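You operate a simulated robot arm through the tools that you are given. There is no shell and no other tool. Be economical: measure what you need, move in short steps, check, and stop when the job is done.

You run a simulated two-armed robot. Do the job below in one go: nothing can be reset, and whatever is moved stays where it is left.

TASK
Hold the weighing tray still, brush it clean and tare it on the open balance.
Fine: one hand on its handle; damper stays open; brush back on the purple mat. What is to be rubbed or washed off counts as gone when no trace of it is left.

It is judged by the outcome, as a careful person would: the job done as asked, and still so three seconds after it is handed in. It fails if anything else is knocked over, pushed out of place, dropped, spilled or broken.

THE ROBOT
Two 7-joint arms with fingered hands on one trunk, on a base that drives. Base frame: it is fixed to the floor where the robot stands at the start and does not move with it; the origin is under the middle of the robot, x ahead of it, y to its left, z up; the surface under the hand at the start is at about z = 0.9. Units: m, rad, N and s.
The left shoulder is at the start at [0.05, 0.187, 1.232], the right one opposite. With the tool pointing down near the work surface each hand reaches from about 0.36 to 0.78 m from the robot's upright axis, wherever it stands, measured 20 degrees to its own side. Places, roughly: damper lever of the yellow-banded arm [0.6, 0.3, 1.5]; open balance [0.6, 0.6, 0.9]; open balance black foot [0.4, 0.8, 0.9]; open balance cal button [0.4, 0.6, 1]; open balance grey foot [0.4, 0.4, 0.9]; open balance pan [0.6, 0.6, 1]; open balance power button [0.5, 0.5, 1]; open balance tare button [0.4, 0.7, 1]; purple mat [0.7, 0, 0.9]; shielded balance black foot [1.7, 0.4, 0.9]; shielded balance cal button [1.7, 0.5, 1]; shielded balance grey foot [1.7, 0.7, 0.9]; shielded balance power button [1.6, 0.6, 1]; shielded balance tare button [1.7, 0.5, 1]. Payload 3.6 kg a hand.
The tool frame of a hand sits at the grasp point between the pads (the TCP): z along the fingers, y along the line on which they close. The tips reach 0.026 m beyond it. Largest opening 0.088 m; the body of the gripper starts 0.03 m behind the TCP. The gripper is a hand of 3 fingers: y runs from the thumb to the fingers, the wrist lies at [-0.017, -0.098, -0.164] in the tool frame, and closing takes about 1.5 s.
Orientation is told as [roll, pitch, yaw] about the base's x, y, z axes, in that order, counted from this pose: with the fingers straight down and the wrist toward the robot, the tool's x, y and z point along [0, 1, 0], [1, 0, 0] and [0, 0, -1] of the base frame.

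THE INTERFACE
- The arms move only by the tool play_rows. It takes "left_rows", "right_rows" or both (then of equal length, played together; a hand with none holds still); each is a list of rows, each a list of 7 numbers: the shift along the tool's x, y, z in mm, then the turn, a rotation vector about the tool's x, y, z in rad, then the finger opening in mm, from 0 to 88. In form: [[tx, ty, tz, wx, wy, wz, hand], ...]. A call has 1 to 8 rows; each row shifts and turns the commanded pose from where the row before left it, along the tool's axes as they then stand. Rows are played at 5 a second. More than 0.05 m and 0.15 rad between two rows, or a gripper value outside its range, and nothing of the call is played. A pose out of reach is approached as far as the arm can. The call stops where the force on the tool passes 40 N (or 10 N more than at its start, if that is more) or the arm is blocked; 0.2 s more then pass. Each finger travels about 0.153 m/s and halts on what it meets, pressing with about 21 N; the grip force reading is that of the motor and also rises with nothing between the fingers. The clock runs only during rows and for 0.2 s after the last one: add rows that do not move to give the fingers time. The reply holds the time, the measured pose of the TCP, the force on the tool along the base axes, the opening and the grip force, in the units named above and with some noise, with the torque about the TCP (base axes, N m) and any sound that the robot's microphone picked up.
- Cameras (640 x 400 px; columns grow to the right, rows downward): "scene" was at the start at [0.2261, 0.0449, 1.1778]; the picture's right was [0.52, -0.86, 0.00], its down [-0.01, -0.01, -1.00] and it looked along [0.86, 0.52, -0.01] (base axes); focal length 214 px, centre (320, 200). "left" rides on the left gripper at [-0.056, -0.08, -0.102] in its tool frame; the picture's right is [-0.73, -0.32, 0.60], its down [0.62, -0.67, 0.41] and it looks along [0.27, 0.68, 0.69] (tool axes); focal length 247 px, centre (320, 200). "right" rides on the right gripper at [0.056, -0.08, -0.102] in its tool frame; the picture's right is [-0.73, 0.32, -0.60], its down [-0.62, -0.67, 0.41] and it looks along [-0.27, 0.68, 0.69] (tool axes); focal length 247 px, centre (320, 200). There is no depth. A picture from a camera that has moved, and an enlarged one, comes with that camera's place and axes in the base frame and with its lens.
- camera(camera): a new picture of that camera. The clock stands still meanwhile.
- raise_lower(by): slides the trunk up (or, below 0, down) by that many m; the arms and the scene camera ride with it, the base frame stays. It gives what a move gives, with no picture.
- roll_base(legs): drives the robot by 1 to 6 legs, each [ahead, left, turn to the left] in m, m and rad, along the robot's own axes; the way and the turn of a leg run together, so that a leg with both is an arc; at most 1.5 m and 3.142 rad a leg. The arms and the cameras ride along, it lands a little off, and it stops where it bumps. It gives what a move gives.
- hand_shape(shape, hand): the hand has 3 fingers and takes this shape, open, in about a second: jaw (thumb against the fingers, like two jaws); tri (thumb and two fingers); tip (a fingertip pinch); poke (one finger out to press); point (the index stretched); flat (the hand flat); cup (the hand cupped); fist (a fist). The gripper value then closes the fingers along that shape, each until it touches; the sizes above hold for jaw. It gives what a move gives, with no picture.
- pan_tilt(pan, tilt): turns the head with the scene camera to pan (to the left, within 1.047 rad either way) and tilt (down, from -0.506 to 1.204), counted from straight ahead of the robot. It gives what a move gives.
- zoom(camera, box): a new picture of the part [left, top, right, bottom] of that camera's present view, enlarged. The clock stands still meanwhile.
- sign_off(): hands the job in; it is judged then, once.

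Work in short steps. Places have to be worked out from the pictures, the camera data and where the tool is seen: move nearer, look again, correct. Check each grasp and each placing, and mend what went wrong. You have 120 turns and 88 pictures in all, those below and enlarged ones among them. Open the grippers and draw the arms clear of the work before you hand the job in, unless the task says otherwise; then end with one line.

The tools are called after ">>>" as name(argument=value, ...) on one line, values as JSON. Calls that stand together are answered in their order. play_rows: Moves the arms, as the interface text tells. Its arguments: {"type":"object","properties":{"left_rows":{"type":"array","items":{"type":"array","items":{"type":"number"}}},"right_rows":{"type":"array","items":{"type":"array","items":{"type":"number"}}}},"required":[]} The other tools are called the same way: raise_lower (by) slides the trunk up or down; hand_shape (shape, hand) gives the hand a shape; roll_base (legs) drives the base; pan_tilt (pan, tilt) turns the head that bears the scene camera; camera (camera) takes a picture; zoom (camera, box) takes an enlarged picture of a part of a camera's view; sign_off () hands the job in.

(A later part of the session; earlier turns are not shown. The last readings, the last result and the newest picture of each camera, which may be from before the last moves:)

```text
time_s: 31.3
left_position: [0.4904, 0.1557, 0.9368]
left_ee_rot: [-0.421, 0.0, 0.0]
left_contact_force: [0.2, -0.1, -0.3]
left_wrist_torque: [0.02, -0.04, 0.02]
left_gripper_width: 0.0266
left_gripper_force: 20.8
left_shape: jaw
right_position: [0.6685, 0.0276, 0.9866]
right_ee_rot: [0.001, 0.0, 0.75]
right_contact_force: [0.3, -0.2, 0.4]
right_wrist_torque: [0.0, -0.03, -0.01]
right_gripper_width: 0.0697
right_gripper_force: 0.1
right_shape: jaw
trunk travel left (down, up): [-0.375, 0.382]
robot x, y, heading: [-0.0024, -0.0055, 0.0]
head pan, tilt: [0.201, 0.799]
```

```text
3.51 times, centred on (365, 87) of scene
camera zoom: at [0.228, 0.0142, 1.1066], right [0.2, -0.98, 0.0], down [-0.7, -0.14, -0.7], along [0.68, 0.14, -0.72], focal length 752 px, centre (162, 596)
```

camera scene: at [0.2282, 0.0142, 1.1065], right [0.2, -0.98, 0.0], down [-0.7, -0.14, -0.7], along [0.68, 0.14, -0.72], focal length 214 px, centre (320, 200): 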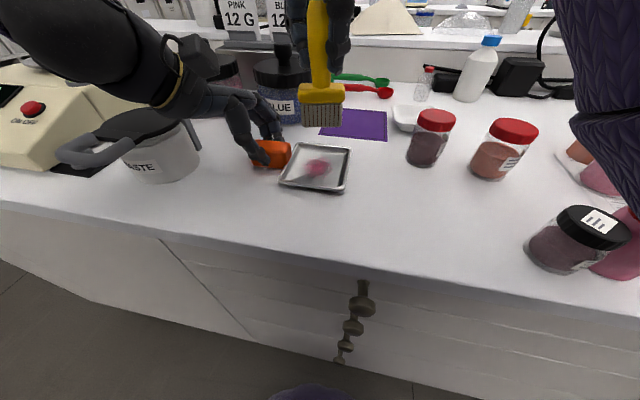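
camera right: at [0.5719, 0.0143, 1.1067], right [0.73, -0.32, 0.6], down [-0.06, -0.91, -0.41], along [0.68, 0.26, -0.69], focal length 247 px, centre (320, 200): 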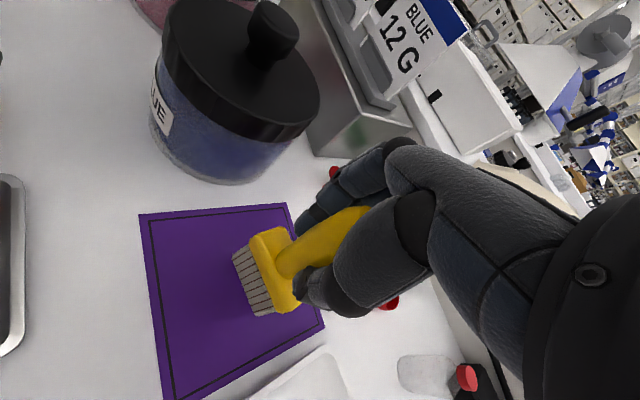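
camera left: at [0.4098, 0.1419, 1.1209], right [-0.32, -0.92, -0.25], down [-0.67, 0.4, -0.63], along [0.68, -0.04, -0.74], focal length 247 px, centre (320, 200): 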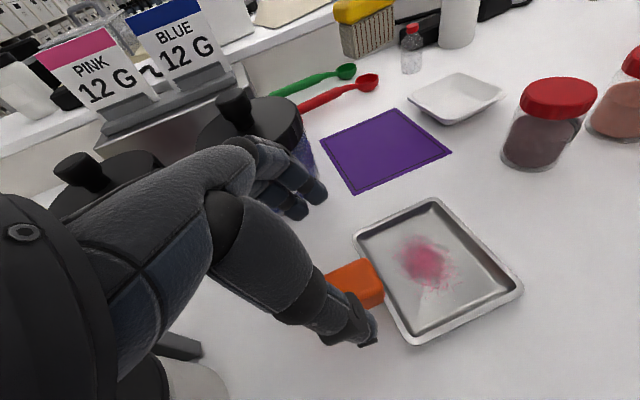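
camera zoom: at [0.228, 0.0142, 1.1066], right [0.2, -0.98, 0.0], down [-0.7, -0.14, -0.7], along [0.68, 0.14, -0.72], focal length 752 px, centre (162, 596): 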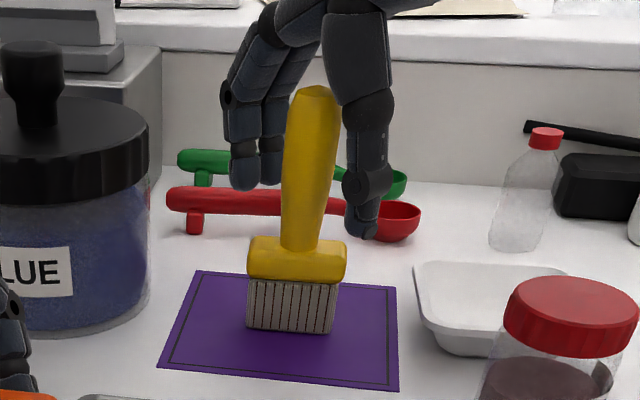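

The brush stands on the mat by itself. Withdrawing the right hand straight up, then back.

>>> play_rows(right_rows=[[0, 0, -20, 0, 0, 0, 70], [0, 0, -35, 0, 0, 0, 70], [0, 0, -40, 0, 0, 0, 70], [0, 0, -40, 0, 0, 0, 70], [20, -35, -20, 0, 0, 0, 70], [20, -35, -20, 0, 0, 0, 70], [0, -45, -10, 0, 0, 0, 70], [0, -45, 0, 0, 0, 0, 70]])

>>> pan_tilt(pan=0.8, tilt=0.55)

>>> camera(camera="scene")

```text
time_s: 33.1
left_position: [0.4905, 0.1551, 0.9371]
left_ee_rot: [-0.419, 0.0, 0.001]
left_contact_force: [-0.1, -0.2, -0.2]
left_wrist_torque: [0.0, 0.0, -0.04]
left_gripper_width: 0.0269
left_gripper_force: 21.2
left_shape: jaw
right_position: [0.5231, -0.0543, 1.171]
right_ee_rot: [-0.002, 0.001, 0.749]
right_contact_force: [0.1, -0.4, 0.2]
right_wrist_torque: [-0.03, -0.01, 0.01]
right_gripper_width: 0.0698
right_gripper_force: 0.1
right_shape: jaw
trunk travel left (down, up): [-0.375, 0.382]
robot x, y, heading: [0.0006, 0.0001, 0.007]
head pan, tilt: [0.201, 0.799]
```

```text
time_s: 34.1
left_position: [0.4898, 0.1556, 0.9381]
left_ee_rot: [-0.421, 0.001, -0.001]
left_contact_force: [0.5, 0.0, 0.0]
left_wrist_torque: [0.03, 0.0, -0.01]
left_gripper_width: 0.027
left_gripper_force: 20.8
left_shape: jaw
right_position: [0.5232, -0.0514, 1.1705]
right_ee_rot: [-0.001, 0.001, 0.749]
right_contact_force: [-0.1, 0.1, -0.4]
right_wrist_torque: [-0.02, 0.02, -0.01]
right_gripper_width: 0.07
right_gripper_force: 0.0
right_shape: jaw
trunk travel left (down, up): [-0.375, 0.382]
robot x, y, heading: [0.0006, 0.0021, 0.002]
head pan, tilt: [0.799, 0.55]
```

```text
55 pictures are left
camera scene: at [0.2116, 0.0625, 1.1279], right [0.72, -0.7, 0.0], down [-0.36, -0.37, -0.85], along [0.59, 0.61, -0.52], focal length 214 px, centre (320, 200)
```

scene: 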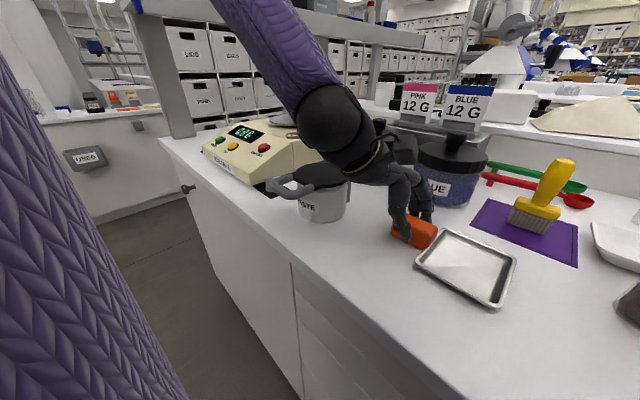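

The floor to the left looks clear. I'll lift the tray slowly and check that it stays level, and pull the right hand further back.

>>> play_rows(left_rows=[[-4, 0, -9, 0, 0, 0, 5], [-8, 0, -18, 0, 0, 0, 5], [-8, 0, -18, 0, 0, 0, 5], [0, 0, 0, 0, 0, 0, 5]], right_rows=[[10, -30, 0, 0, 0, 0, 70], [10, -30, 0, 0, 0, 0, 70], [10, -30, 0, 0, 0, 0, 70], [0, 0, 0, 0, 0, 0, 70]])

>>> camera(camera="scene")

```text
time_s: 35.1
left_position: [0.4893, 0.1565, 0.9874]
left_ee_rot: [-0.423, 0.002, 0.0]
left_contact_force: [0.7, 0.2, -0.8]
left_wrist_torque: [0.01, 0.0, 0.02]
left_gripper_width: 0.0269
left_gripper_force: 20.6
left_shape: jaw
right_position: [0.4363, -0.0909, 1.1709]
right_ee_rot: [0.0, 0.002, 0.748]
right_contact_force: [0.3, 0.6, 1.1]
right_wrist_torque: [-0.02, 0.0, 0.02]
right_gripper_width: 0.0697
right_gripper_force: 0.1
right_shape: jaw
trunk travel left (down, up): [-0.375, 0.382]
robot x, y, heading: [-0.0001, -0.0004, 0.004]
head pan, tilt: [0.799, 0.55]
```

```text
54 pictures are left
camera scene: at [0.212, 0.063, 1.1278], right [0.72, -0.7, 0.0], down [-0.36, -0.38, -0.85], along [0.59, 0.61, -0.52], focal length 214 px, centre (320, 200)
```

scene: 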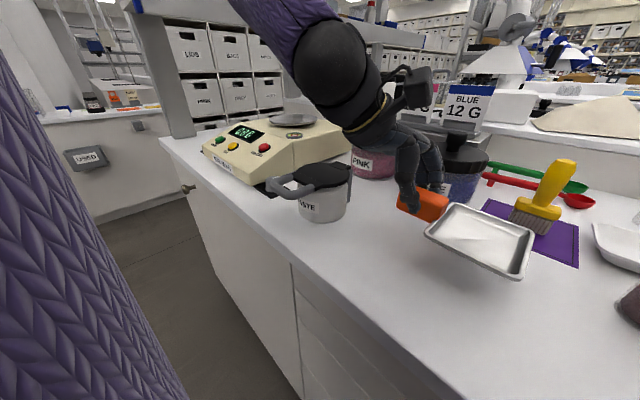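

The tray is lifted level and the grip holds. I'll raise it higher and pull it back a bit, then drive left so the balance comes within reach.

>>> play_rows(left_rows=[[-13.5, -18, -30, 0, 0, 0, 5], [-13.5, -18, -30, 0, 0, 0, 5], [-13.5, -18, -30, 0, 0, 0, 5], [-13.5, -18, -30, 0, 0, 0, 5], [-13.5, 0, -30, 0, 0, 0, 5], [0, 0, 0, 0, 0, 0, 5]])

>>> roll_base(legs=[[0, 0.2, 0]])

>>> camera(camera="scene")

```text
time_s: 36.5
left_position: [0.4175, 0.1565, 1.1523]
left_ee_rot: [-0.42, 0.003, -0.001]
left_contact_force: [0.7, 1.4, -1.1]
left_wrist_torque: [0.04, 0.0, -0.01]
left_gripper_width: 0.0269
left_gripper_force: 21.2
left_shape: jaw
right_position: [0.4371, -0.0919, 1.1709]
right_ee_rot: [0.002, 0.0, 0.749]
right_contact_force: [0.8, 0.2, 0.4]
right_wrist_torque: [0.02, -0.03, 0.03]
right_gripper_width: 0.0698
right_gripper_force: 0.1
right_shape: jaw
trunk travel left (down, up): [-0.375, 0.382]
robot x, y, heading: [0.0018, 0.0007, -0.004]
head pan, tilt: [0.799, 0.55]
```

```text
time_s: 38.1
left_position: [0.4182, 0.3607, 1.1515]
left_ee_rot: [-0.422, 0.001, -0.003]
left_contact_force: [-0.7, -0.4, -0.9]
left_wrist_torque: [0.02, -0.02, -0.01]
left_gripper_width: 0.0271
left_gripper_force: 21.2
left_shape: jaw
right_position: [0.435, 0.1132, 1.1704]
right_ee_rot: [0.0, 0.001, 0.748]
right_contact_force: [0.1, 0.3, 0.2]
right_wrist_torque: [-0.03, -0.01, 0.03]
right_gripper_width: 0.0698
right_gripper_force: 0.2
right_shape: jaw
trunk travel left (down, up): [-0.375, 0.382]
robot x, y, heading: [-0.0012, 0.2063, -0.0]
head pan, tilt: [0.799, 0.55]
```

```text
53 pictures are left
camera scene: at [0.2119, 0.2673, 1.1279], right [0.72, -0.7, 0.0], down [-0.37, -0.37, -0.85], along [0.6, 0.61, -0.52], focal length 214 px, centre (320, 200)
```

scene: 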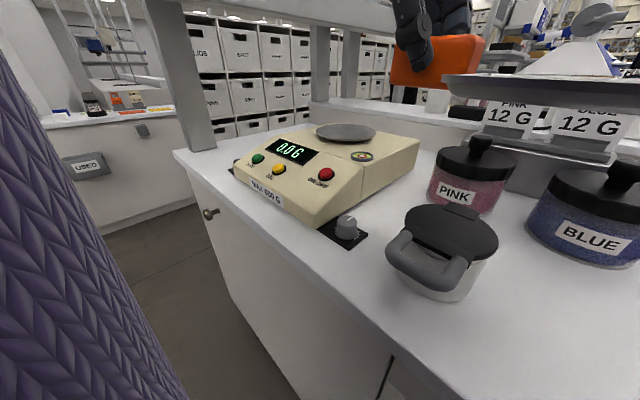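

Triangulating from the two base positions puts the pan at about (0.60, 0.577, 1.006) with a radius near 0.067. I'll drive another 0.2 m left.

>>> roll_base(legs=[[0, 0.2, 0]])

>>> pan_tilt(pan=0.4, tilt=0.6)

>>> camera(camera="scene")

>>> camera(camera="left")

```text
time_s: 39.7
left_position: [0.4193, 0.5594, 1.1517]
left_ee_rot: [-0.421, 0.0, -0.003]
left_contact_force: [-0.4, 1.0, -1.6]
left_wrist_torque: [0.04, 0.01, -0.02]
left_gripper_width: 0.0269
left_gripper_force: 21.0
left_shape: jaw
right_position: [0.4364, 0.3118, 1.171]
right_ee_rot: [0.0, 0.003, 0.747]
right_contact_force: [0.5, 0.1, -0.1]
right_wrist_torque: [-0.02, 0.03, -0.03]
right_gripper_width: 0.07
right_gripper_force: 0.0
right_shape: jaw
trunk travel left (down, up): [-0.375, 0.382]
robot x, y, heading: [0.0014, 0.4064, -0.001]
head pan, tilt: [0.799, 0.55]
```

```text
time_s: 40.6
left_position: [0.4187, 0.558, 1.1524]
left_ee_rot: [-0.417, 0.001, -0.002]
left_contact_force: [-0.1, -0.2, -0.9]
left_wrist_torque: [0.04, 0.02, -0.02]
left_gripper_width: 0.0268
left_gripper_force: 21.1
left_shape: jaw
right_position: [0.4361, 0.312, 1.1712]
right_ee_rot: [0.0, 0.001, 0.746]
right_contact_force: [-1.1, 0.1, 0.2]
right_wrist_torque: [-0.04, 0.0, 0.0]
right_gripper_width: 0.0699
right_gripper_force: 0.0
right_shape: jaw
trunk travel left (down, up): [-0.375, 0.382]
robot x, y, heading: [0.0019, 0.4003, -0.002]
head pan, tilt: [0.4, 0.6]
```

```text
52 pictures are left
camera scene: at [0.231, 0.4353, 1.1235], right [0.39, -0.92, 0.0], down [-0.52, -0.22, -0.82], along [0.76, 0.32, -0.57], focal length 214 px, centre (320, 200)
```

scene: 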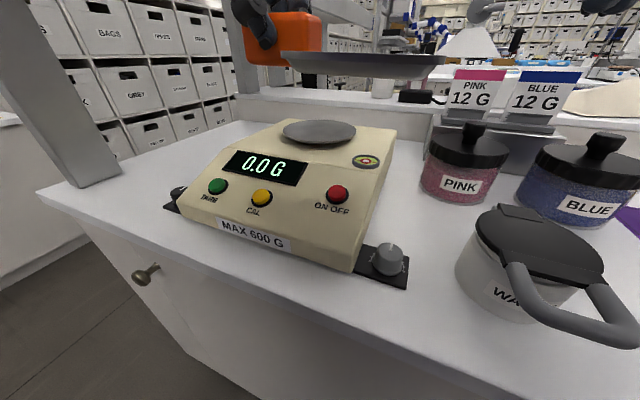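

```text
51 pictures are left
camera left: at [0.3401, 0.5479, 1.2691], right [-0.32, -0.91, -0.25], down [-0.66, 0.4, -0.63], along [0.68, -0.04, -0.74], focal length 247 px, centre (320, 200)
```

left: 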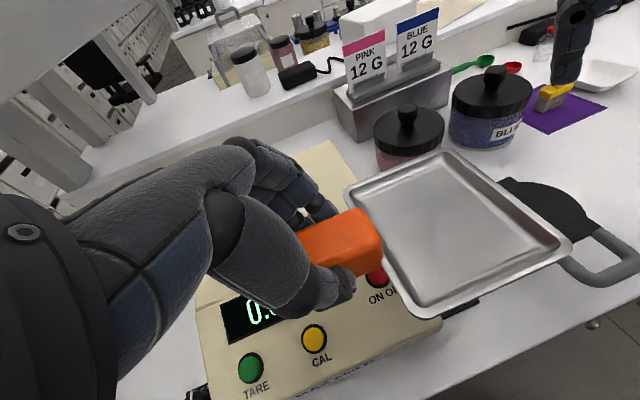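

The display reads 0.0 g, and the tare button is the green one near (0.435, 0.693, 0.95). Before swinging the left hand in, I'll check the space above the balance (shelf, hood).

>>> pan_tilt(pan=0.5, tilt=0.0)

>>> camera(camera="scene")

```text
time_s: 41.6
left_position: [0.4187, 0.5588, 1.1517]
left_ee_rot: [-0.42, -0.001, -0.001]
left_contact_force: [0.8, -0.3, -1.2]
left_wrist_torque: [0.03, -0.03, -0.01]
left_gripper_width: 0.0267
left_gripper_force: 21.1
left_shape: jaw
right_position: [0.4373, 0.3102, 1.1713]
right_ee_rot: [0.0, -0.001, 0.747]
right_contact_force: [-0.1, 0.5, 0.8]
right_wrist_torque: [-0.02, -0.01, 0.0]
right_gripper_width: 0.0698
right_gripper_force: 0.1
right_shape: jaw
trunk travel left (down, up): [-0.375, 0.382]
robot x, y, heading: [-0.0019, 0.4023, -0.001]
head pan, tilt: [0.499, 0.0]
```

```text
50 pictures are left
camera scene: at [0.2287, 0.4438, 1.1786], right [0.48, -0.88, 0.0], down [0.0, 0.0, -1.0], along [0.88, 0.48, 0.0], focal length 214 px, centre (320, 200)
```

scene: 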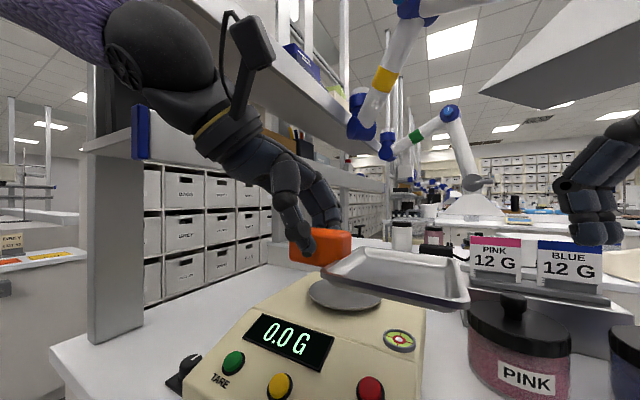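

The shelf front edge runs near y≈0.95–1.03, about 0.2 m left of where the hand will be. I'll move the tray over the pan in two steps, staying high first.

>>> play_rows(left_rows=[[18, 36, 0, 0, 0, 0, 5], [18, 36, 0, 0, 0, 0, 5], [18, 36, 0, 0, 0, 0, 5], [0, 0, 0, 0, 0, 0, 5]])

>>> camera(camera="scene")

```text
time_s: 42.6
left_position: [0.5229, 0.6003, 1.1379]
left_ee_rot: [-0.418, -0.01, -0.004]
left_contact_force: [-0.8, -0.2, -1.4]
left_wrist_torque: [0.03, 0.03, 0.01]
left_gripper_width: 0.0266
left_gripper_force: 21.0
left_shape: jaw
right_position: [0.4342, 0.3059, 1.1732]
right_ee_rot: [-0.001, -0.006, 0.746]
right_contact_force: [-0.2, -0.4, 0.6]
right_wrist_torque: [-0.02, -0.02, -0.02]
right_gripper_width: 0.07
right_gripper_force: 0.0
right_shape: jaw
trunk travel left (down, up): [-0.375, 0.382]
robot x, y, heading: [-0.0001, 0.4029, 0.0]
head pan, tilt: [0.499, 0.0]
```

```text
49 pictures are left
camera scene: at [0.225, 0.44, 1.1801], right [0.48, -0.88, 0.0], down [0.0, 0.0, -1.0], along [0.88, 0.48, 0.0], focal length 214 px, centre (320, 200)
```

scene: 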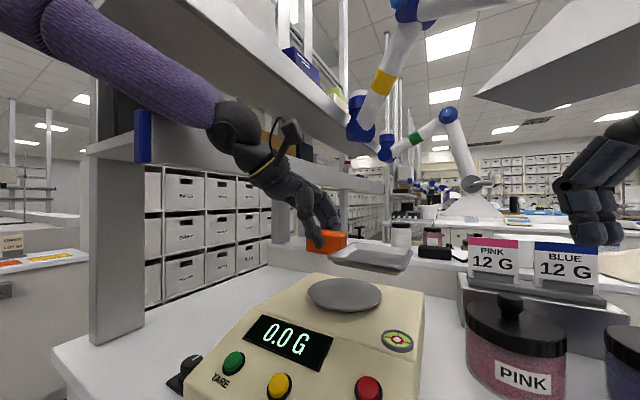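

Readings of the other arm and head shifted by a few millimetres, so I'll do an idle row to see whether something touches or it was just a transient.

>>> play_rows(left_rows=[[0, 0, 0, 0, 0, 0, 5], [0, 0, 0, 0, 0, 0, 5], [0, 0, 0, 0, 0, 0, 5]])

>>> pan_tilt(pan=1.0, tilt=-0.1)

>>> camera(camera="scene")

>>> camera(camera="right")

```text
time_s: 43.4
left_position: [0.5235, 0.6013, 1.1367]
left_ee_rot: [-0.418, -0.008, -0.005]
left_contact_force: [0.8, 0.8, -1.2]
left_wrist_torque: [0.03, -0.01, -0.01]
left_gripper_width: 0.0269
left_gripper_force: 21.1
left_shape: jaw
right_position: [0.4331, 0.3057, 1.1716]
right_ee_rot: [0.001, -0.006, 0.747]
right_contact_force: [-0.7, 0.5, -0.3]
right_wrist_torque: [-0.01, -0.02, 0.0]
right_gripper_width: 0.0696
right_gripper_force: 0.0
right_shape: jaw
trunk travel left (down, up): [-0.375, 0.382]
robot x, y, heading: [0.0015, 0.4012, -0.004]
head pan, tilt: [0.499, 0.0]
```

```text
time_s: 44.3
left_position: [0.5239, 0.6023, 1.1362]
left_ee_rot: [-0.417, -0.009, -0.005]
left_contact_force: [0.1, -1.1, -1.4]
left_wrist_torque: [0.04, -0.05, -0.01]
left_gripper_width: 0.0269
left_gripper_force: 21.0
left_shape: jaw
right_position: [0.434, 0.3048, 1.1721]
right_ee_rot: [0.001, -0.006, 0.748]
right_contact_force: [0.1, 0.2, 0.5]
right_wrist_torque: [-0.02, 0.02, -0.01]
right_gripper_width: 0.0696
right_gripper_force: 0.2
right_shape: jaw
trunk travel left (down, up): [-0.375, 0.382]
robot x, y, heading: [0.0028, 0.4048, -0.003]
head pan, tilt: [1.0, -0.099]
```

```text
48 pictures are left
camera scene: at [0.1935, 0.4697, 1.1885], right [0.84, -0.54, 0.0], down [0.06, 0.09, -0.99], along [0.54, 0.84, 0.1], focal length 214 px, centre (320, 200)
```

scene: 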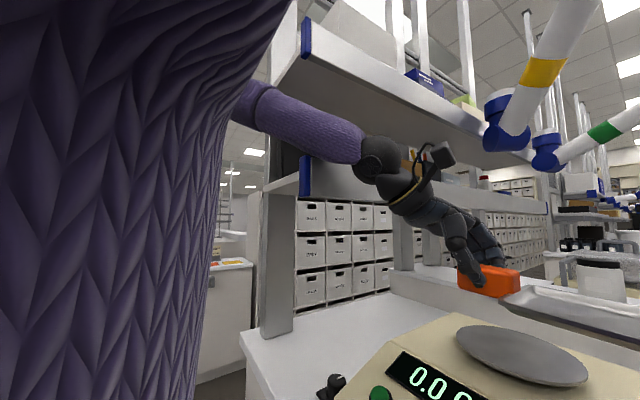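

```text
47 pictures are left
camera right: at [0.3376, 0.293, 1.2739], right [0.73, -0.32, 0.6], down [-0.06, -0.91, -0.41], along [0.68, 0.27, -0.68], focal length 247 px, centre (320, 200)
```

right: 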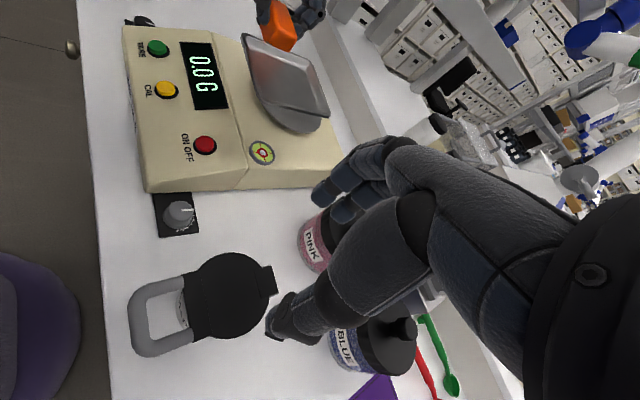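

The shift persists, so the forearm or elbow may be brushing the shelf or something on it. I'll back off along the same path and see if the readings return.

>>> play_rows(left_rows=[[-18, -36, 0, 0, 0, 0, 5], [-18, -36, 0, 0, 0, 0, 5], [-18, -36, 0, 0, 0, 0, 5], [0, 0, 0, 0, 0, 0, 5]])

>>> camera(camera="scene")

```text
time_s: 45.3
left_position: [0.4196, 0.5576, 1.1527]
left_ee_rot: [-0.422, 0.003, -0.001]
left_contact_force: [-0.1, 0.5, -0.7]
left_wrist_torque: [0.04, 0.0, 0.0]
left_gripper_width: 0.0268
left_gripper_force: 20.9
left_shape: jaw
right_position: [0.4374, 0.3094, 1.1708]
right_ee_rot: [0.001, 0.0, 0.747]
right_contact_force: [1.0, 0.4, 0.2]
right_wrist_torque: [-0.01, 0.03, 0.0]
right_gripper_width: 0.0698
right_gripper_force: 0.0
right_shape: jaw
trunk travel left (down, up): [-0.375, 0.382]
robot x, y, heading: [0.0044, 0.403, 0.001]
head pan, tilt: [1.0, -0.099]
```

```text
46 pictures are left
camera scene: at [0.1973, 0.4739, 1.1873], right [0.84, -0.54, 0.0], down [0.05, 0.08, -1.0], along [0.54, 0.84, 0.1], focal length 214 px, centre (320, 200)
```

scene: 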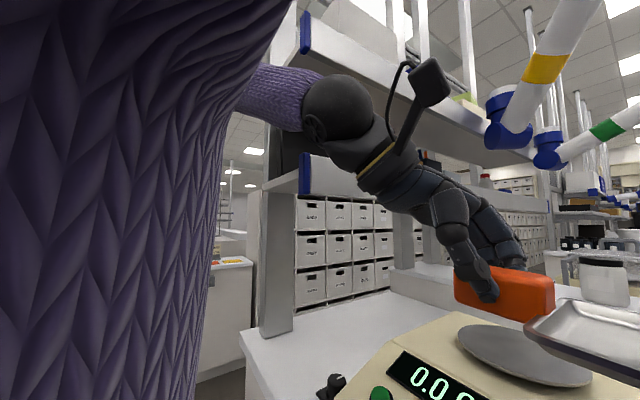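

The readings came back, so it was contact, and nothing appears to have moved. I'll turn the tray about 43° (handle toward me and left) so the wrist comes from the robot's side, and shift the base 0.1 m right to keep the elbow off the shelf.

>>> play_rows(left_rows=[[0, 0, 0, -0.0612, 0, -0.137, 5], [0, 0, 0, -0.0612, 0, -0.137, 5], [0, 0, 0, -0.0612, 0, -0.137, 5], [0, 0, 0, -0.0612, 0, -0.137, 5], [0, 0, 0, -0.0612, 0, -0.137, 5], [0, 0, 0, 0, 0, 0, 5]])

>>> roll_base(legs=[[0, -0.1, 0]])

>>> pan_tilt(pan=0.6, tilt=0.3)

>>> camera(camera="scene")

```text
time_s: 46.7
left_position: [0.4187, 0.5591, 1.1531]
left_ee_rot: [-0.421, -0.001, 0.751]
left_contact_force: [-0.8, 0.7, 0.4]
left_wrist_torque: [0.06, 0.0, 0.01]
left_gripper_width: 0.0271
left_gripper_force: 20.8
left_shape: jaw
right_position: [0.4362, 0.3106, 1.1714]
right_ee_rot: [-0.001, 0.0, 0.746]
right_contact_force: [-0.3, -0.7, -0.2]
right_wrist_torque: [-0.01, 0.0, -0.04]
right_gripper_width: 0.0698
right_gripper_force: 0.2
right_shape: jaw
trunk travel left (down, up): [-0.375, 0.382]
robot x, y, heading: [0.0024, 0.4044, -0.007]
head pan, tilt: [1.0, -0.099]
```

```text
time_s: 47.9
left_position: [0.4184, 0.458, 1.1529]
left_ee_rot: [-0.418, -0.003, 0.746]
left_contact_force: [0.3, -0.2, -0.4]
left_wrist_torque: [0.04, 0.02, -0.01]
left_gripper_width: 0.0268
left_gripper_force: 20.8
left_shape: jaw
right_position: [0.4362, 0.209, 1.1712]
right_ee_rot: [0.002, -0.001, 0.747]
right_contact_force: [0.7, -1.3, -1.2]
right_wrist_torque: [0.04, -0.01, 0.04]
right_gripper_width: 0.0699
right_gripper_force: 0.1
right_shape: jaw
trunk travel left (down, up): [-0.375, 0.382]
robot x, y, heading: [0.0039, 0.303, 0.001]
head pan, tilt: [1.0, -0.099]
```

```text
time_s: 48.8
left_position: [0.4186, 0.4569, 1.1515]
left_ee_rot: [-0.418, 0.0, 0.747]
left_contact_force: [-0.1, -0.1, -1.0]
left_wrist_torque: [0.02, 0.04, 0.0]
left_gripper_width: 0.027
left_gripper_force: 20.9
left_shape: jaw
right_position: [0.4372, 0.2114, 1.1711]
right_ee_rot: [0.0, -0.001, 0.747]
right_contact_force: [0.7, -0.8, 0.0]
right_wrist_torque: [0.02, 0.01, -0.06]
right_gripper_width: 0.0696
right_gripper_force: 0.0
right_shape: jaw
trunk travel left (down, up): [-0.375, 0.382]
robot x, y, heading: [0.0035, 0.3022, -0.002]
head pan, tilt: [0.6, 0.3]
```

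```text
45 pictures are left
camera scene: at [0.2265, 0.3535, 1.151], right [0.56, -0.83, 0.0], down [-0.24, -0.17, -0.96], along [0.79, 0.54, -0.29], focal length 214 px, centre (320, 200)
```

scene: 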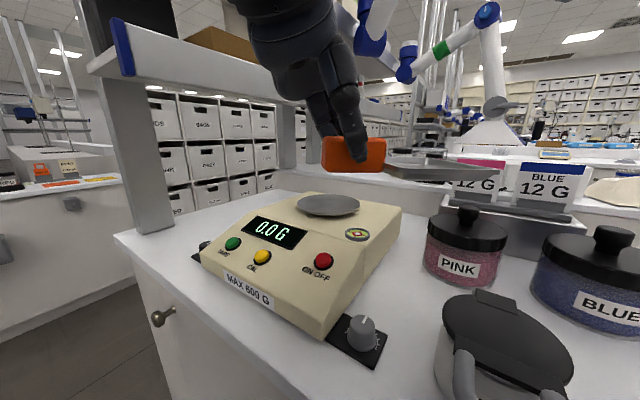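

The balance is in view, and the pan is again at about (0.597, 0.58, 1.006). Moving the tray toward it, ending about 45 mm above, and watching the other arm's reading for contact.

>>> play_rows(left_rows=[[10.45, 36.8, 6.3, 0, 0, 0, 5], [10.45, 36.8, 6.3, 0, 0, 0, 5], [10.45, 36.8, 6.3, 0, 0, 0, 5], [10.45, 36.8, 6.3, 0, 0, 0, 5], [0, 0, 0, 0, 0, 0, 5]])

>>> camera(camera="scene")

```text
time_s: 50.0
left_position: [0.5074, 0.5783, 1.1128]
left_ee_rot: [-0.42, 0.001, 0.746]
left_contact_force: [0.0, -0.4, -1.7]
left_wrist_torque: [0.03, 0.06, -0.01]
left_gripper_width: 0.0268
left_gripper_force: 20.7
left_shape: jaw
right_position: [0.4363, 0.21, 1.172]
right_ee_rot: [-0.001, 0.0, 0.747]
right_contact_force: [-0.1, -0.5, 0.5]
right_wrist_torque: [-0.04, 0.01, 0.03]
right_gripper_width: 0.07
right_gripper_force: 0.1
right_shape: jaw
trunk travel left (down, up): [-0.375, 0.382]
robot x, y, heading: [-0.0007, 0.3059, -0.002]
head pan, tilt: [0.6, 0.3]
```

```text
44 pictures are left
camera scene: at [0.2263, 0.3532, 1.151], right [0.56, -0.83, 0.0], down [-0.24, -0.17, -0.96], along [0.79, 0.54, -0.3], focal length 214 px, centre (320, 200)
```

scene: 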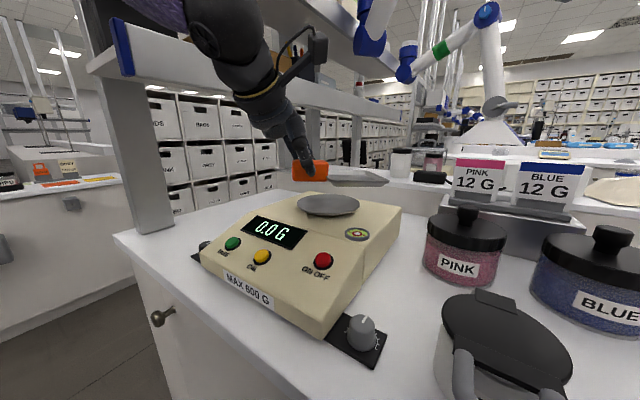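

No contact this time. Finishing the approach above the pan.

>>> play_rows(left_rows=[[10.45, 36.8, 6.3, 0, 0, 0, 5], [10.45, 36.8, 6.3, 0, 0, 0, 5], [0, 0, 0, 0, 0, 0, 5]])

>>> camera(camera="scene")

>>> camera(camera="left")

```text
time_s: 50.8
left_position: [0.5512, 0.6393, 1.0932]
left_ee_rot: [-0.417, -0.003, 0.746]
left_contact_force: [-0.8, -0.2, -1.2]
left_wrist_torque: [0.04, -0.01, -0.02]
left_gripper_width: 0.0268
left_gripper_force: 21.0
left_shape: jaw
right_position: [0.4369, 0.2103, 1.171]
right_ee_rot: [0.0, 0.001, 0.748]
right_contact_force: [-0.7, -0.8, 0.5]
right_wrist_torque: [0.0, -0.03, 0.01]
right_gripper_width: 0.0696
right_gripper_force: 0.1
right_shape: jaw
trunk travel left (down, up): [-0.375, 0.382]
robot x, y, heading: [0.0009, 0.3065, -0.004]
head pan, tilt: [0.6, 0.3]
```

```text
43 pictures are left
camera scene: at [0.2264, 0.3534, 1.151], right [0.56, -0.83, 0.0], down [-0.24, -0.17, -0.96], along [0.79, 0.54, -0.3], focal length 214 px, centre (320, 200)
```

scene: 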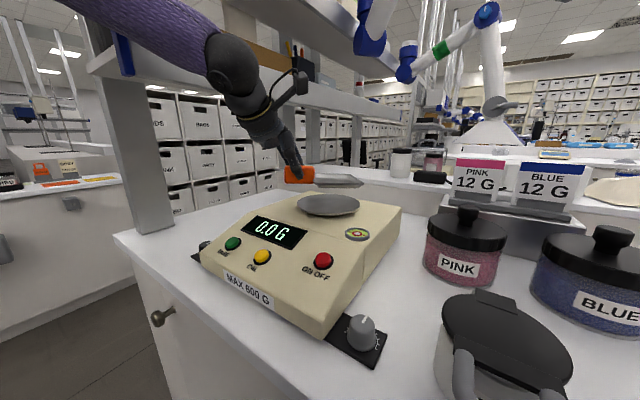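

```text
42 pictures are left
camera left: at [0.5011, 0.5766, 1.2096], right [0.39, -0.89, -0.25], down [-0.76, -0.16, -0.63], along [0.52, 0.43, -0.74], focal length 247 px, centre (320, 200)
```

left: 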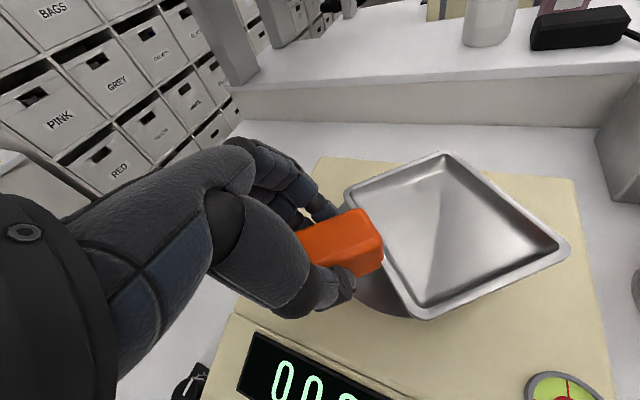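

The tray is level above the pan, about 12 mm short in x and y. I'll correct that and lower to just above contact.

>>> play_rows(left_rows=[[7.7, 9.2, 14.6, 0, 0, 0, 5], [7.7, 9.2, 14.6, 0, 0, 0, 5], [0, 0, 0, 0, 0, 0, 5]])

>>> zoom(camera="scene", box=[220, 120, 420, 245])

>>> camera(camera="left")

```text
time_s: 51.5
left_position: [0.5633, 0.6514, 1.06]
left_ee_rot: [-0.42, 0.0, 0.748]
left_contact_force: [-0.1, 0.1, -1.7]
left_wrist_torque: [0.04, 0.06, 0.02]
left_gripper_width: 0.0268
left_gripper_force: 20.8
left_shape: jaw
right_position: [0.4358, 0.209, 1.172]
right_ee_rot: [0.0, 0.0, 0.747]
right_contact_force: [0.3, -0.3, 1.1]
right_wrist_torque: [0.02, -0.01, -0.03]
right_gripper_width: 0.0695
right_gripper_force: 0.1
right_shape: jaw
trunk travel left (down, up): [-0.375, 0.382]
robot x, y, heading: [-0.0014, 0.3023, -0.0]
head pan, tilt: [0.6, 0.3]
```

```text
3.20 times, centred on (320, 182) of scene
camera zoom: at [0.2255, 0.3528, 1.1512], right [0.56, -0.83, 0.0], down [-0.24, -0.17, -0.96], along [0.79, 0.54, -0.29], focal length 686 px, centre (320, 256)
```

zoom: 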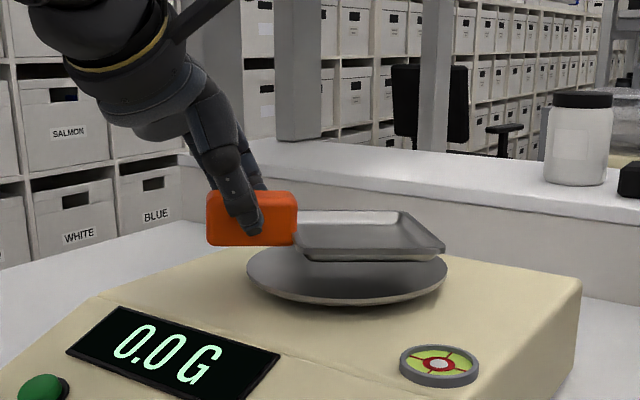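

```text
40 pictures are left
camera left: at [0.5124, 0.5896, 1.1773], right [0.39, -0.89, -0.25], down [-0.76, -0.16, -0.63], along [0.52, 0.43, -0.74], focal length 247 px, centre (320, 200)
```

left: 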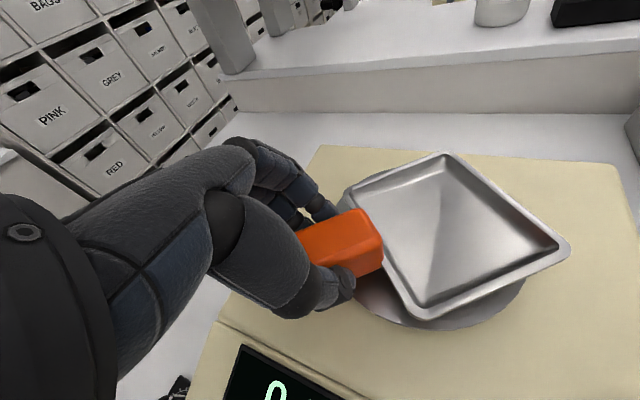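

The tray is centred over the pan with about 15 mm to go. I'll lower it slowly.

>>> play_rows(left_rows=[[2.4, 0, 5.5, 0, 0, 0, 5], [1.6, 0, 3.7, 0, 0, 0, 5], [1.2, 0, 2.7, 0, 0, 0, 5], [0, 0, 0, 0, 0, 0, 5]])

>>> zoom(camera="scene", box=[220, 120, 420, 245])

```text
time_s: 52.5
left_position: [0.562, 0.6499, 1.0497]
left_ee_rot: [-0.421, -0.004, 0.747]
left_contact_force: [0.2, 1.1, -1.2]
left_wrist_torque: [0.04, 0.03, 0.01]
left_gripper_width: 0.0266
left_gripper_force: 21.2
left_shape: jaw
right_position: [0.4333, 0.209, 1.1716]
right_ee_rot: [0.0, -0.003, 0.746]
right_contact_force: [-0.1, -0.2, 0.2]
right_wrist_torque: [0.03, -0.01, 0.01]
right_gripper_width: 0.0696
right_gripper_force: 0.0
right_shape: jaw
trunk travel left (down, up): [-0.375, 0.382]
robot x, y, heading: [0.0005, 0.301, 0.001]
head pan, tilt: [0.6, 0.3]
```

```text
3.20 times, centred on (320, 182) of scene
camera zoom: at [0.2242, 0.3515, 1.1516], right [0.56, -0.83, 0.0], down [-0.24, -0.16, -0.96], along [0.79, 0.54, -0.29], focal length 686 px, centre (320, 256)
```

zoom: 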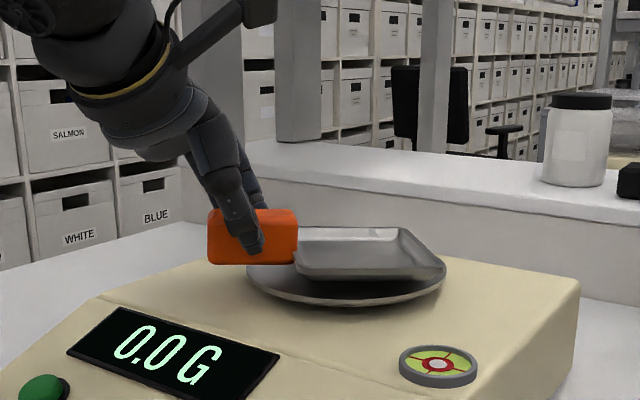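

The head and right arm drifted about 2 mm again, so the elbow is touching the shelf end. I'll lift slightly, shift the base 0.08 m right, and re-approach with the arm straighter.

>>> play_rows(left_rows=[[-4.1, 0, -9.1, 0, 0, 0, 5], [-8.2, 0, -18.3, 0, 0, 0, 5], [0, 0, 0, 0, 0, 0, 5]])

>>> roll_base(legs=[[0, -0.08, 0]])

```text
time_s: 53.4
left_position: [0.5639, 0.653, 1.0775]
left_ee_rot: [-0.42, -0.001, 0.749]
left_contact_force: [-0.7, 0.2, -1.0]
left_wrist_torque: [0.03, 0.03, 0.03]
left_gripper_width: 0.0268
left_gripper_force: 21.0
left_shape: jaw
right_position: [0.4368, 0.2107, 1.1709]
right_ee_rot: [-0.001, 0.001, 0.748]
right_contact_force: [0.1, 0.1, 0.1]
right_wrist_torque: [0.01, -0.02, -0.01]
right_gripper_width: 0.0696
right_gripper_force: 0.0
right_shape: jaw
trunk travel left (down, up): [-0.375, 0.382]
robot x, y, heading: [0.0053, 0.3038, -0.005]
head pan, tilt: [0.6, 0.3]
```

```text
time_s: 54.4
left_position: [0.5646, 0.571, 1.0763]
left_ee_rot: [-0.419, -0.002, 0.748]
left_contact_force: [0.0, -0.5, -0.5]
left_wrist_torque: [0.01, 0.04, 0.01]
left_gripper_width: 0.0268
left_gripper_force: 20.6
left_shape: jaw
right_position: [0.435, 0.1286, 1.1713]
right_ee_rot: [0.003, -0.001, 0.746]
right_contact_force: [0.1, -0.5, -0.6]
right_wrist_torque: [0.05, 0.0, 0.03]
right_gripper_width: 0.0699
right_gripper_force: 0.1
right_shape: jaw
trunk travel left (down, up): [-0.375, 0.382]
robot x, y, heading: [0.0006, 0.224, 0.002]
head pan, tilt: [0.6, 0.3]
```

Re-approaching the pan position with the arm.

>>> play_rows(left_rows=[[30.3, 27.3, -4.8, 0, 0, 0, 5], [30.3, 27.3, -4.8, 0, 0, 0, 5], [0, 0, 0, 0, 0, 0, 5]])

>>> play_rows(left_rows=[[2.4, 0, 5.5, 0, 0, 0, 5], [1.6, 0, 3.7, 0, 0, 0, 5], [0, 0, 0, 0, 0, 0, 5]])

>>> camera(camera="scene")

```text
time_s: 55.2
left_position: [0.5637, 0.6524, 1.0611]
left_ee_rot: [-0.419, 0.001, 0.746]
left_contact_force: [0.5, -0.8, -1.5]
left_wrist_torque: [0.04, 0.01, 0.02]
left_gripper_width: 0.0267
left_gripper_force: 21.6
left_shape: jaw
right_position: [0.4367, 0.1307, 1.1711]
right_ee_rot: [0.001, 0.0, 0.746]
right_contact_force: [0.3, 0.1, 0.1]
right_wrist_torque: [0.0, -0.01, -0.01]
right_gripper_width: 0.0696
right_gripper_force: 0.1
right_shape: jaw
trunk travel left (down, up): [-0.375, 0.382]
robot x, y, heading: [-0.0, 0.2234, -0.003]
head pan, tilt: [0.6, 0.3]
```

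```text
time_s: 56.0
left_position: [0.5638, 0.6528, 1.0498]
left_ee_rot: [-0.418, -0.003, 0.747]
left_contact_force: [0.4, 0.1, -0.8]
left_wrist_torque: [0.06, 0.01, 0.02]
left_gripper_width: 0.0268
left_gripper_force: 20.5
left_shape: jaw
right_position: [0.4355, 0.1312, 1.1713]
right_ee_rot: [0.001, 0.0, 0.746]
right_contact_force: [0.4, 0.9, 1.1]
right_wrist_torque: [0.0, -0.01, -0.02]
right_gripper_width: 0.0696
right_gripper_force: 0.2
right_shape: jaw
trunk travel left (down, up): [-0.375, 0.382]
robot x, y, heading: [-0.0026, 0.2192, 0.001]
head pan, tilt: [0.6, 0.3]
```

```text
38 pictures are left
camera scene: at [0.2264, 0.2733, 1.1509], right [0.56, -0.83, 0.0], down [-0.24, -0.17, -0.96], along [0.79, 0.54, -0.3], focal length 214 px, centre (320, 200)
```

scene: 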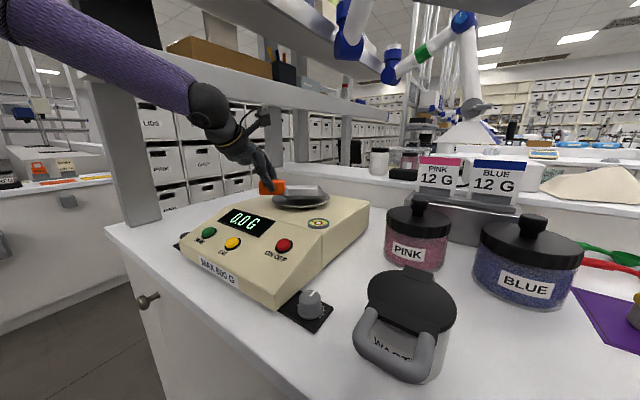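

No shelf contact now. Creeping down to the pan.

>>> play_rows(left_rows=[[1.2, 0, 2.7, 0, 0, 0, 5], [0.8, 0, 1.8, 0, 0, 0, 5], [0, 0, 0, 0, 0, 0, 5]])

>>> zoom(camera="scene", box=[200, 155, 360, 255])

```text
time_s: 56.8
left_position: [0.5647, 0.6517, 1.0462]
left_ee_rot: [-0.421, 0.001, 0.746]
left_contact_force: [-1.0, 0.0, -1.4]
left_wrist_torque: [0.0, 0.02, -0.01]
left_gripper_width: 0.0268
left_gripper_force: 20.9
left_shape: jaw
right_position: [0.4358, 0.1307, 1.171]
right_ee_rot: [-0.002, 0.0, 0.746]
right_contact_force: [-0.6, 0.0, -0.2]
right_wrist_torque: [0.0, 0.03, -0.01]
right_gripper_width: 0.0699
right_gripper_force: 0.0
right_shape: jaw
trunk travel left (down, up): [-0.375, 0.382]
robot x, y, heading: [-0.0011, 0.2244, -0.005]
head pan, tilt: [0.6, 0.3]
```

```text
4.00 times, centred on (280, 205) of scene
camera zoom: at [0.2264, 0.2733, 1.1509], right [0.56, -0.83, 0.0], down [-0.24, -0.17, -0.96], along [0.79, 0.54, -0.3], focal length 858 px, centre (480, 180)
```

zoom: 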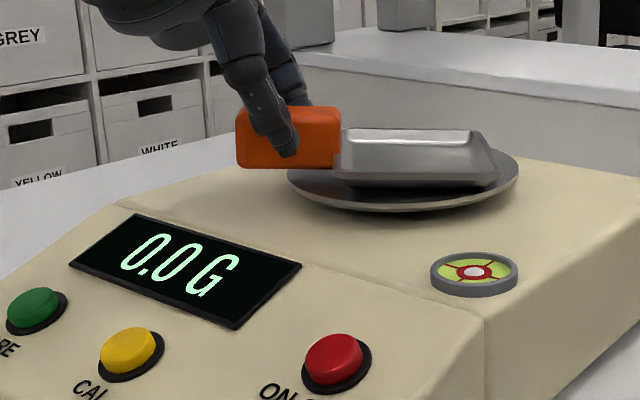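

Not yet touching (0.0 g). Creeping 2 mm at a time.

>>> play_rows(left_rows=[[0.8, 0, 1.8, 0, 0, 0, 5], [0, 0, 0, 0, 0, 0, 5]])

>>> play_rows(left_rows=[[0.8, 0, 1.8, 0, 0, 0, 5], [0, 0, 0, 0, 0, 0, 5]])

>>> zoom(camera="scene", box=[200, 155, 360, 255])

```text
time_s: 57.4
left_position: [0.5644, 0.6525, 1.0441]
left_ee_rot: [-0.421, 0.0, 0.747]
left_contact_force: [0.6, 0.3, -1.0]
left_wrist_torque: [0.07, 0.0, 0.01]
left_gripper_width: 0.0269
left_gripper_force: 21.3
left_shape: jaw
right_position: [0.4356, 0.1309, 1.1721]
right_ee_rot: [0.001, -0.001, 0.746]
right_contact_force: [0.3, -0.4, -0.9]
right_wrist_torque: [0.01, -0.02, 0.0]
right_gripper_width: 0.0697
right_gripper_force: 0.1
right_shape: jaw
trunk travel left (down, up): [-0.375, 0.382]
robot x, y, heading: [-0.0009, 0.2221, -0.007]
head pan, tilt: [0.6, 0.3]
```

```text
time_s: 58.0
left_position: [0.5646, 0.6527, 1.0416]
left_ee_rot: [-0.421, 0.0, 0.748]
left_contact_force: [-0.3, -0.1, -1.1]
left_wrist_torque: [-0.02, -0.03, 0.02]
left_gripper_width: 0.0268
left_gripper_force: 21.2
left_shape: jaw
right_position: [0.436, 0.1307, 1.172]
right_ee_rot: [-0.002, -0.001, 0.746]
right_contact_force: [-0.1, -0.4, -0.1]
right_wrist_torque: [0.02, 0.0, 0.0]
right_gripper_width: 0.0696
right_gripper_force: 0.2
right_shape: jaw
trunk travel left (down, up): [-0.375, 0.382]
robot x, y, heading: [0.003, 0.2239, -0.001]
head pan, tilt: [0.6, 0.3]
```

```text
4.00 times, centred on (280, 205) of scene
camera zoom: at [0.2264, 0.2733, 1.1509], right [0.56, -0.83, 0.0], down [-0.24, -0.17, -0.96], along [0.79, 0.54, -0.3], focal length 858 px, centre (480, 180)
```

zoom: 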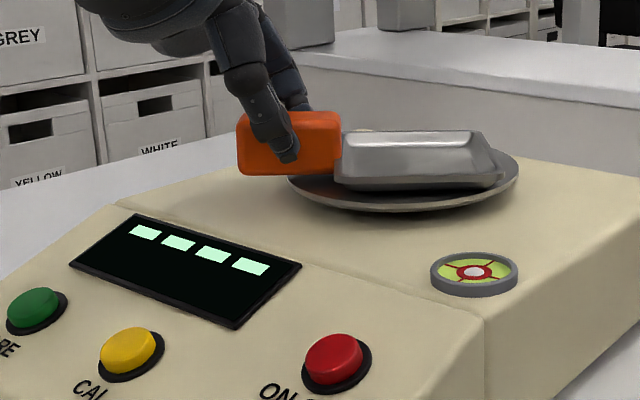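

The display changed to bars: the tray has touched the pan, or the reading is settling or overloaded. I'll release gently now to leave only the tray's weight.

>>> play_rows(left_rows=[[0, 0, 0, 0, 0, 0, 28], [0, 0, 0, 0, 0, 0, 32], [0, 0, 0, 0, 0, 0, 40], [0, 0, 0, 0, 0, 0, 52], [0, 0, 0, 0, 0, 0, 60], [0, 0, 0, 0, 0, 0, 60]])

>>> zoom(camera="scene", box=[200, 155, 360, 255])

```text
time_s: 59.4
left_position: [0.5644, 0.653, 1.0415]
left_ee_rot: [-0.419, 0.0, 0.747]
left_contact_force: [0.1, 0.5, 0.5]
left_wrist_torque: [-0.02, 0.0, -0.01]
left_gripper_width: 0.0596
left_gripper_force: 0.1
left_shape: jaw
right_position: [0.4348, 0.1306, 1.1712]
right_ee_rot: [-0.002, 0.0, 0.747]
right_contact_force: [0.6, -0.3, -0.1]
right_wrist_torque: [0.0, -0.01, -0.01]
right_gripper_width: 0.0697
right_gripper_force: 0.1
right_shape: jaw
trunk travel left (down, up): [-0.375, 0.382]
robot x, y, heading: [-0.0005, 0.2184, -0.003]
head pan, tilt: [0.6, 0.3]
```

```text
4.00 times, centred on (280, 205) of scene
camera zoom: at [0.2263, 0.2733, 1.1509], right [0.56, -0.83, 0.0], down [-0.24, -0.17, -0.96], along [0.79, 0.54, -0.3], focal length 858 px, centre (480, 180)
```

zoom: 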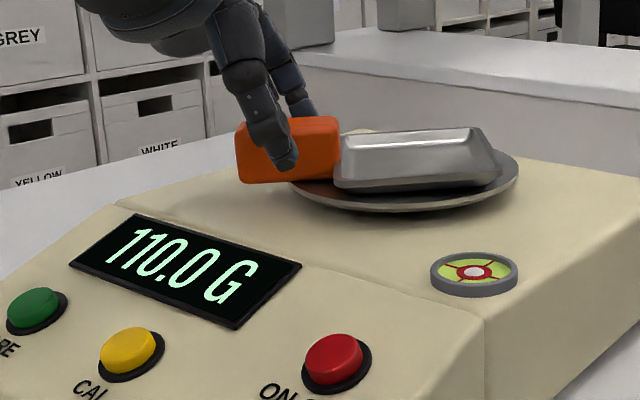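

It reads 110.0 g with the fingers open. I'll withdraw the hand along its fingers and check the tray sits stably.

>>> play_rows(left_rows=[[0, 0, 0, 0, 0, 0, 72], [0, 0, -15, 0, 0, 0, 72], [0, 0, -30, 0, 0, 0, 72], [0, 0, -30, 0, 0, 0, 72], [0, 0, 0, 0, 0, 0, 72]])

>>> zoom(camera="scene", box=[200, 155, 360, 255])

>>> camera(camera="left")

```text
time_s: 60.6
left_position: [0.5452, 0.6747, 1.1107]
left_ee_rot: [-0.419, -0.001, 0.746]
left_contact_force: [0.4, -0.2, 0.1]
left_wrist_torque: [0.01, 0.01, -0.01]
left_gripper_width: 0.0716
left_gripper_force: 0.1
left_shape: jaw
right_position: [0.4359, 0.1288, 1.171]
right_ee_rot: [-0.001, 0.0, 0.747]
right_contact_force: [-0.6, -0.9, -0.8]
right_wrist_torque: [0.0, 0.01, -0.02]
right_gripper_width: 0.0697
right_gripper_force: 0.1
right_shape: jaw
trunk travel left (down, up): [-0.375, 0.382]
robot x, y, heading: [0.0004, 0.2232, -0.001]
head pan, tilt: [0.6, 0.3]
```

```text
4.00 times, centred on (280, 205) of scene
camera zoom: at [0.2266, 0.2733, 1.1509], right [0.56, -0.83, 0.0], down [-0.24, -0.17, -0.96], along [0.79, 0.54, -0.3], focal length 858 px, centre (480, 180)
```

zoom: 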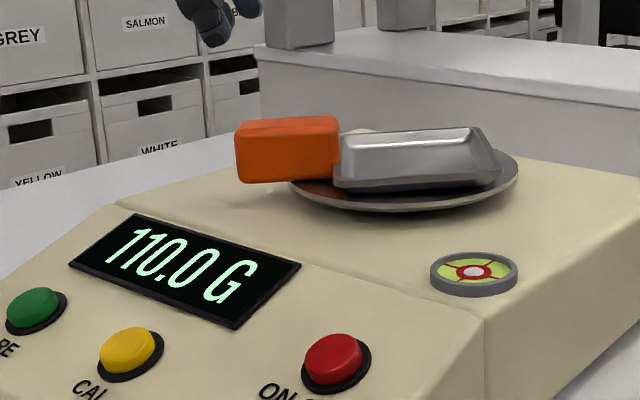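

```text
33 pictures are left
camera left: at [0.4936, 0.6122, 1.2274], right [0.39, -0.89, -0.25], down [-0.76, -0.16, -0.63], along [0.52, 0.43, -0.74], focal length 247 px, centre (320, 200)
```

left: 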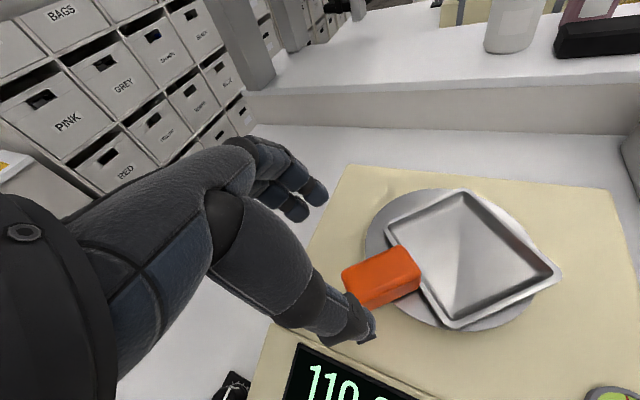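

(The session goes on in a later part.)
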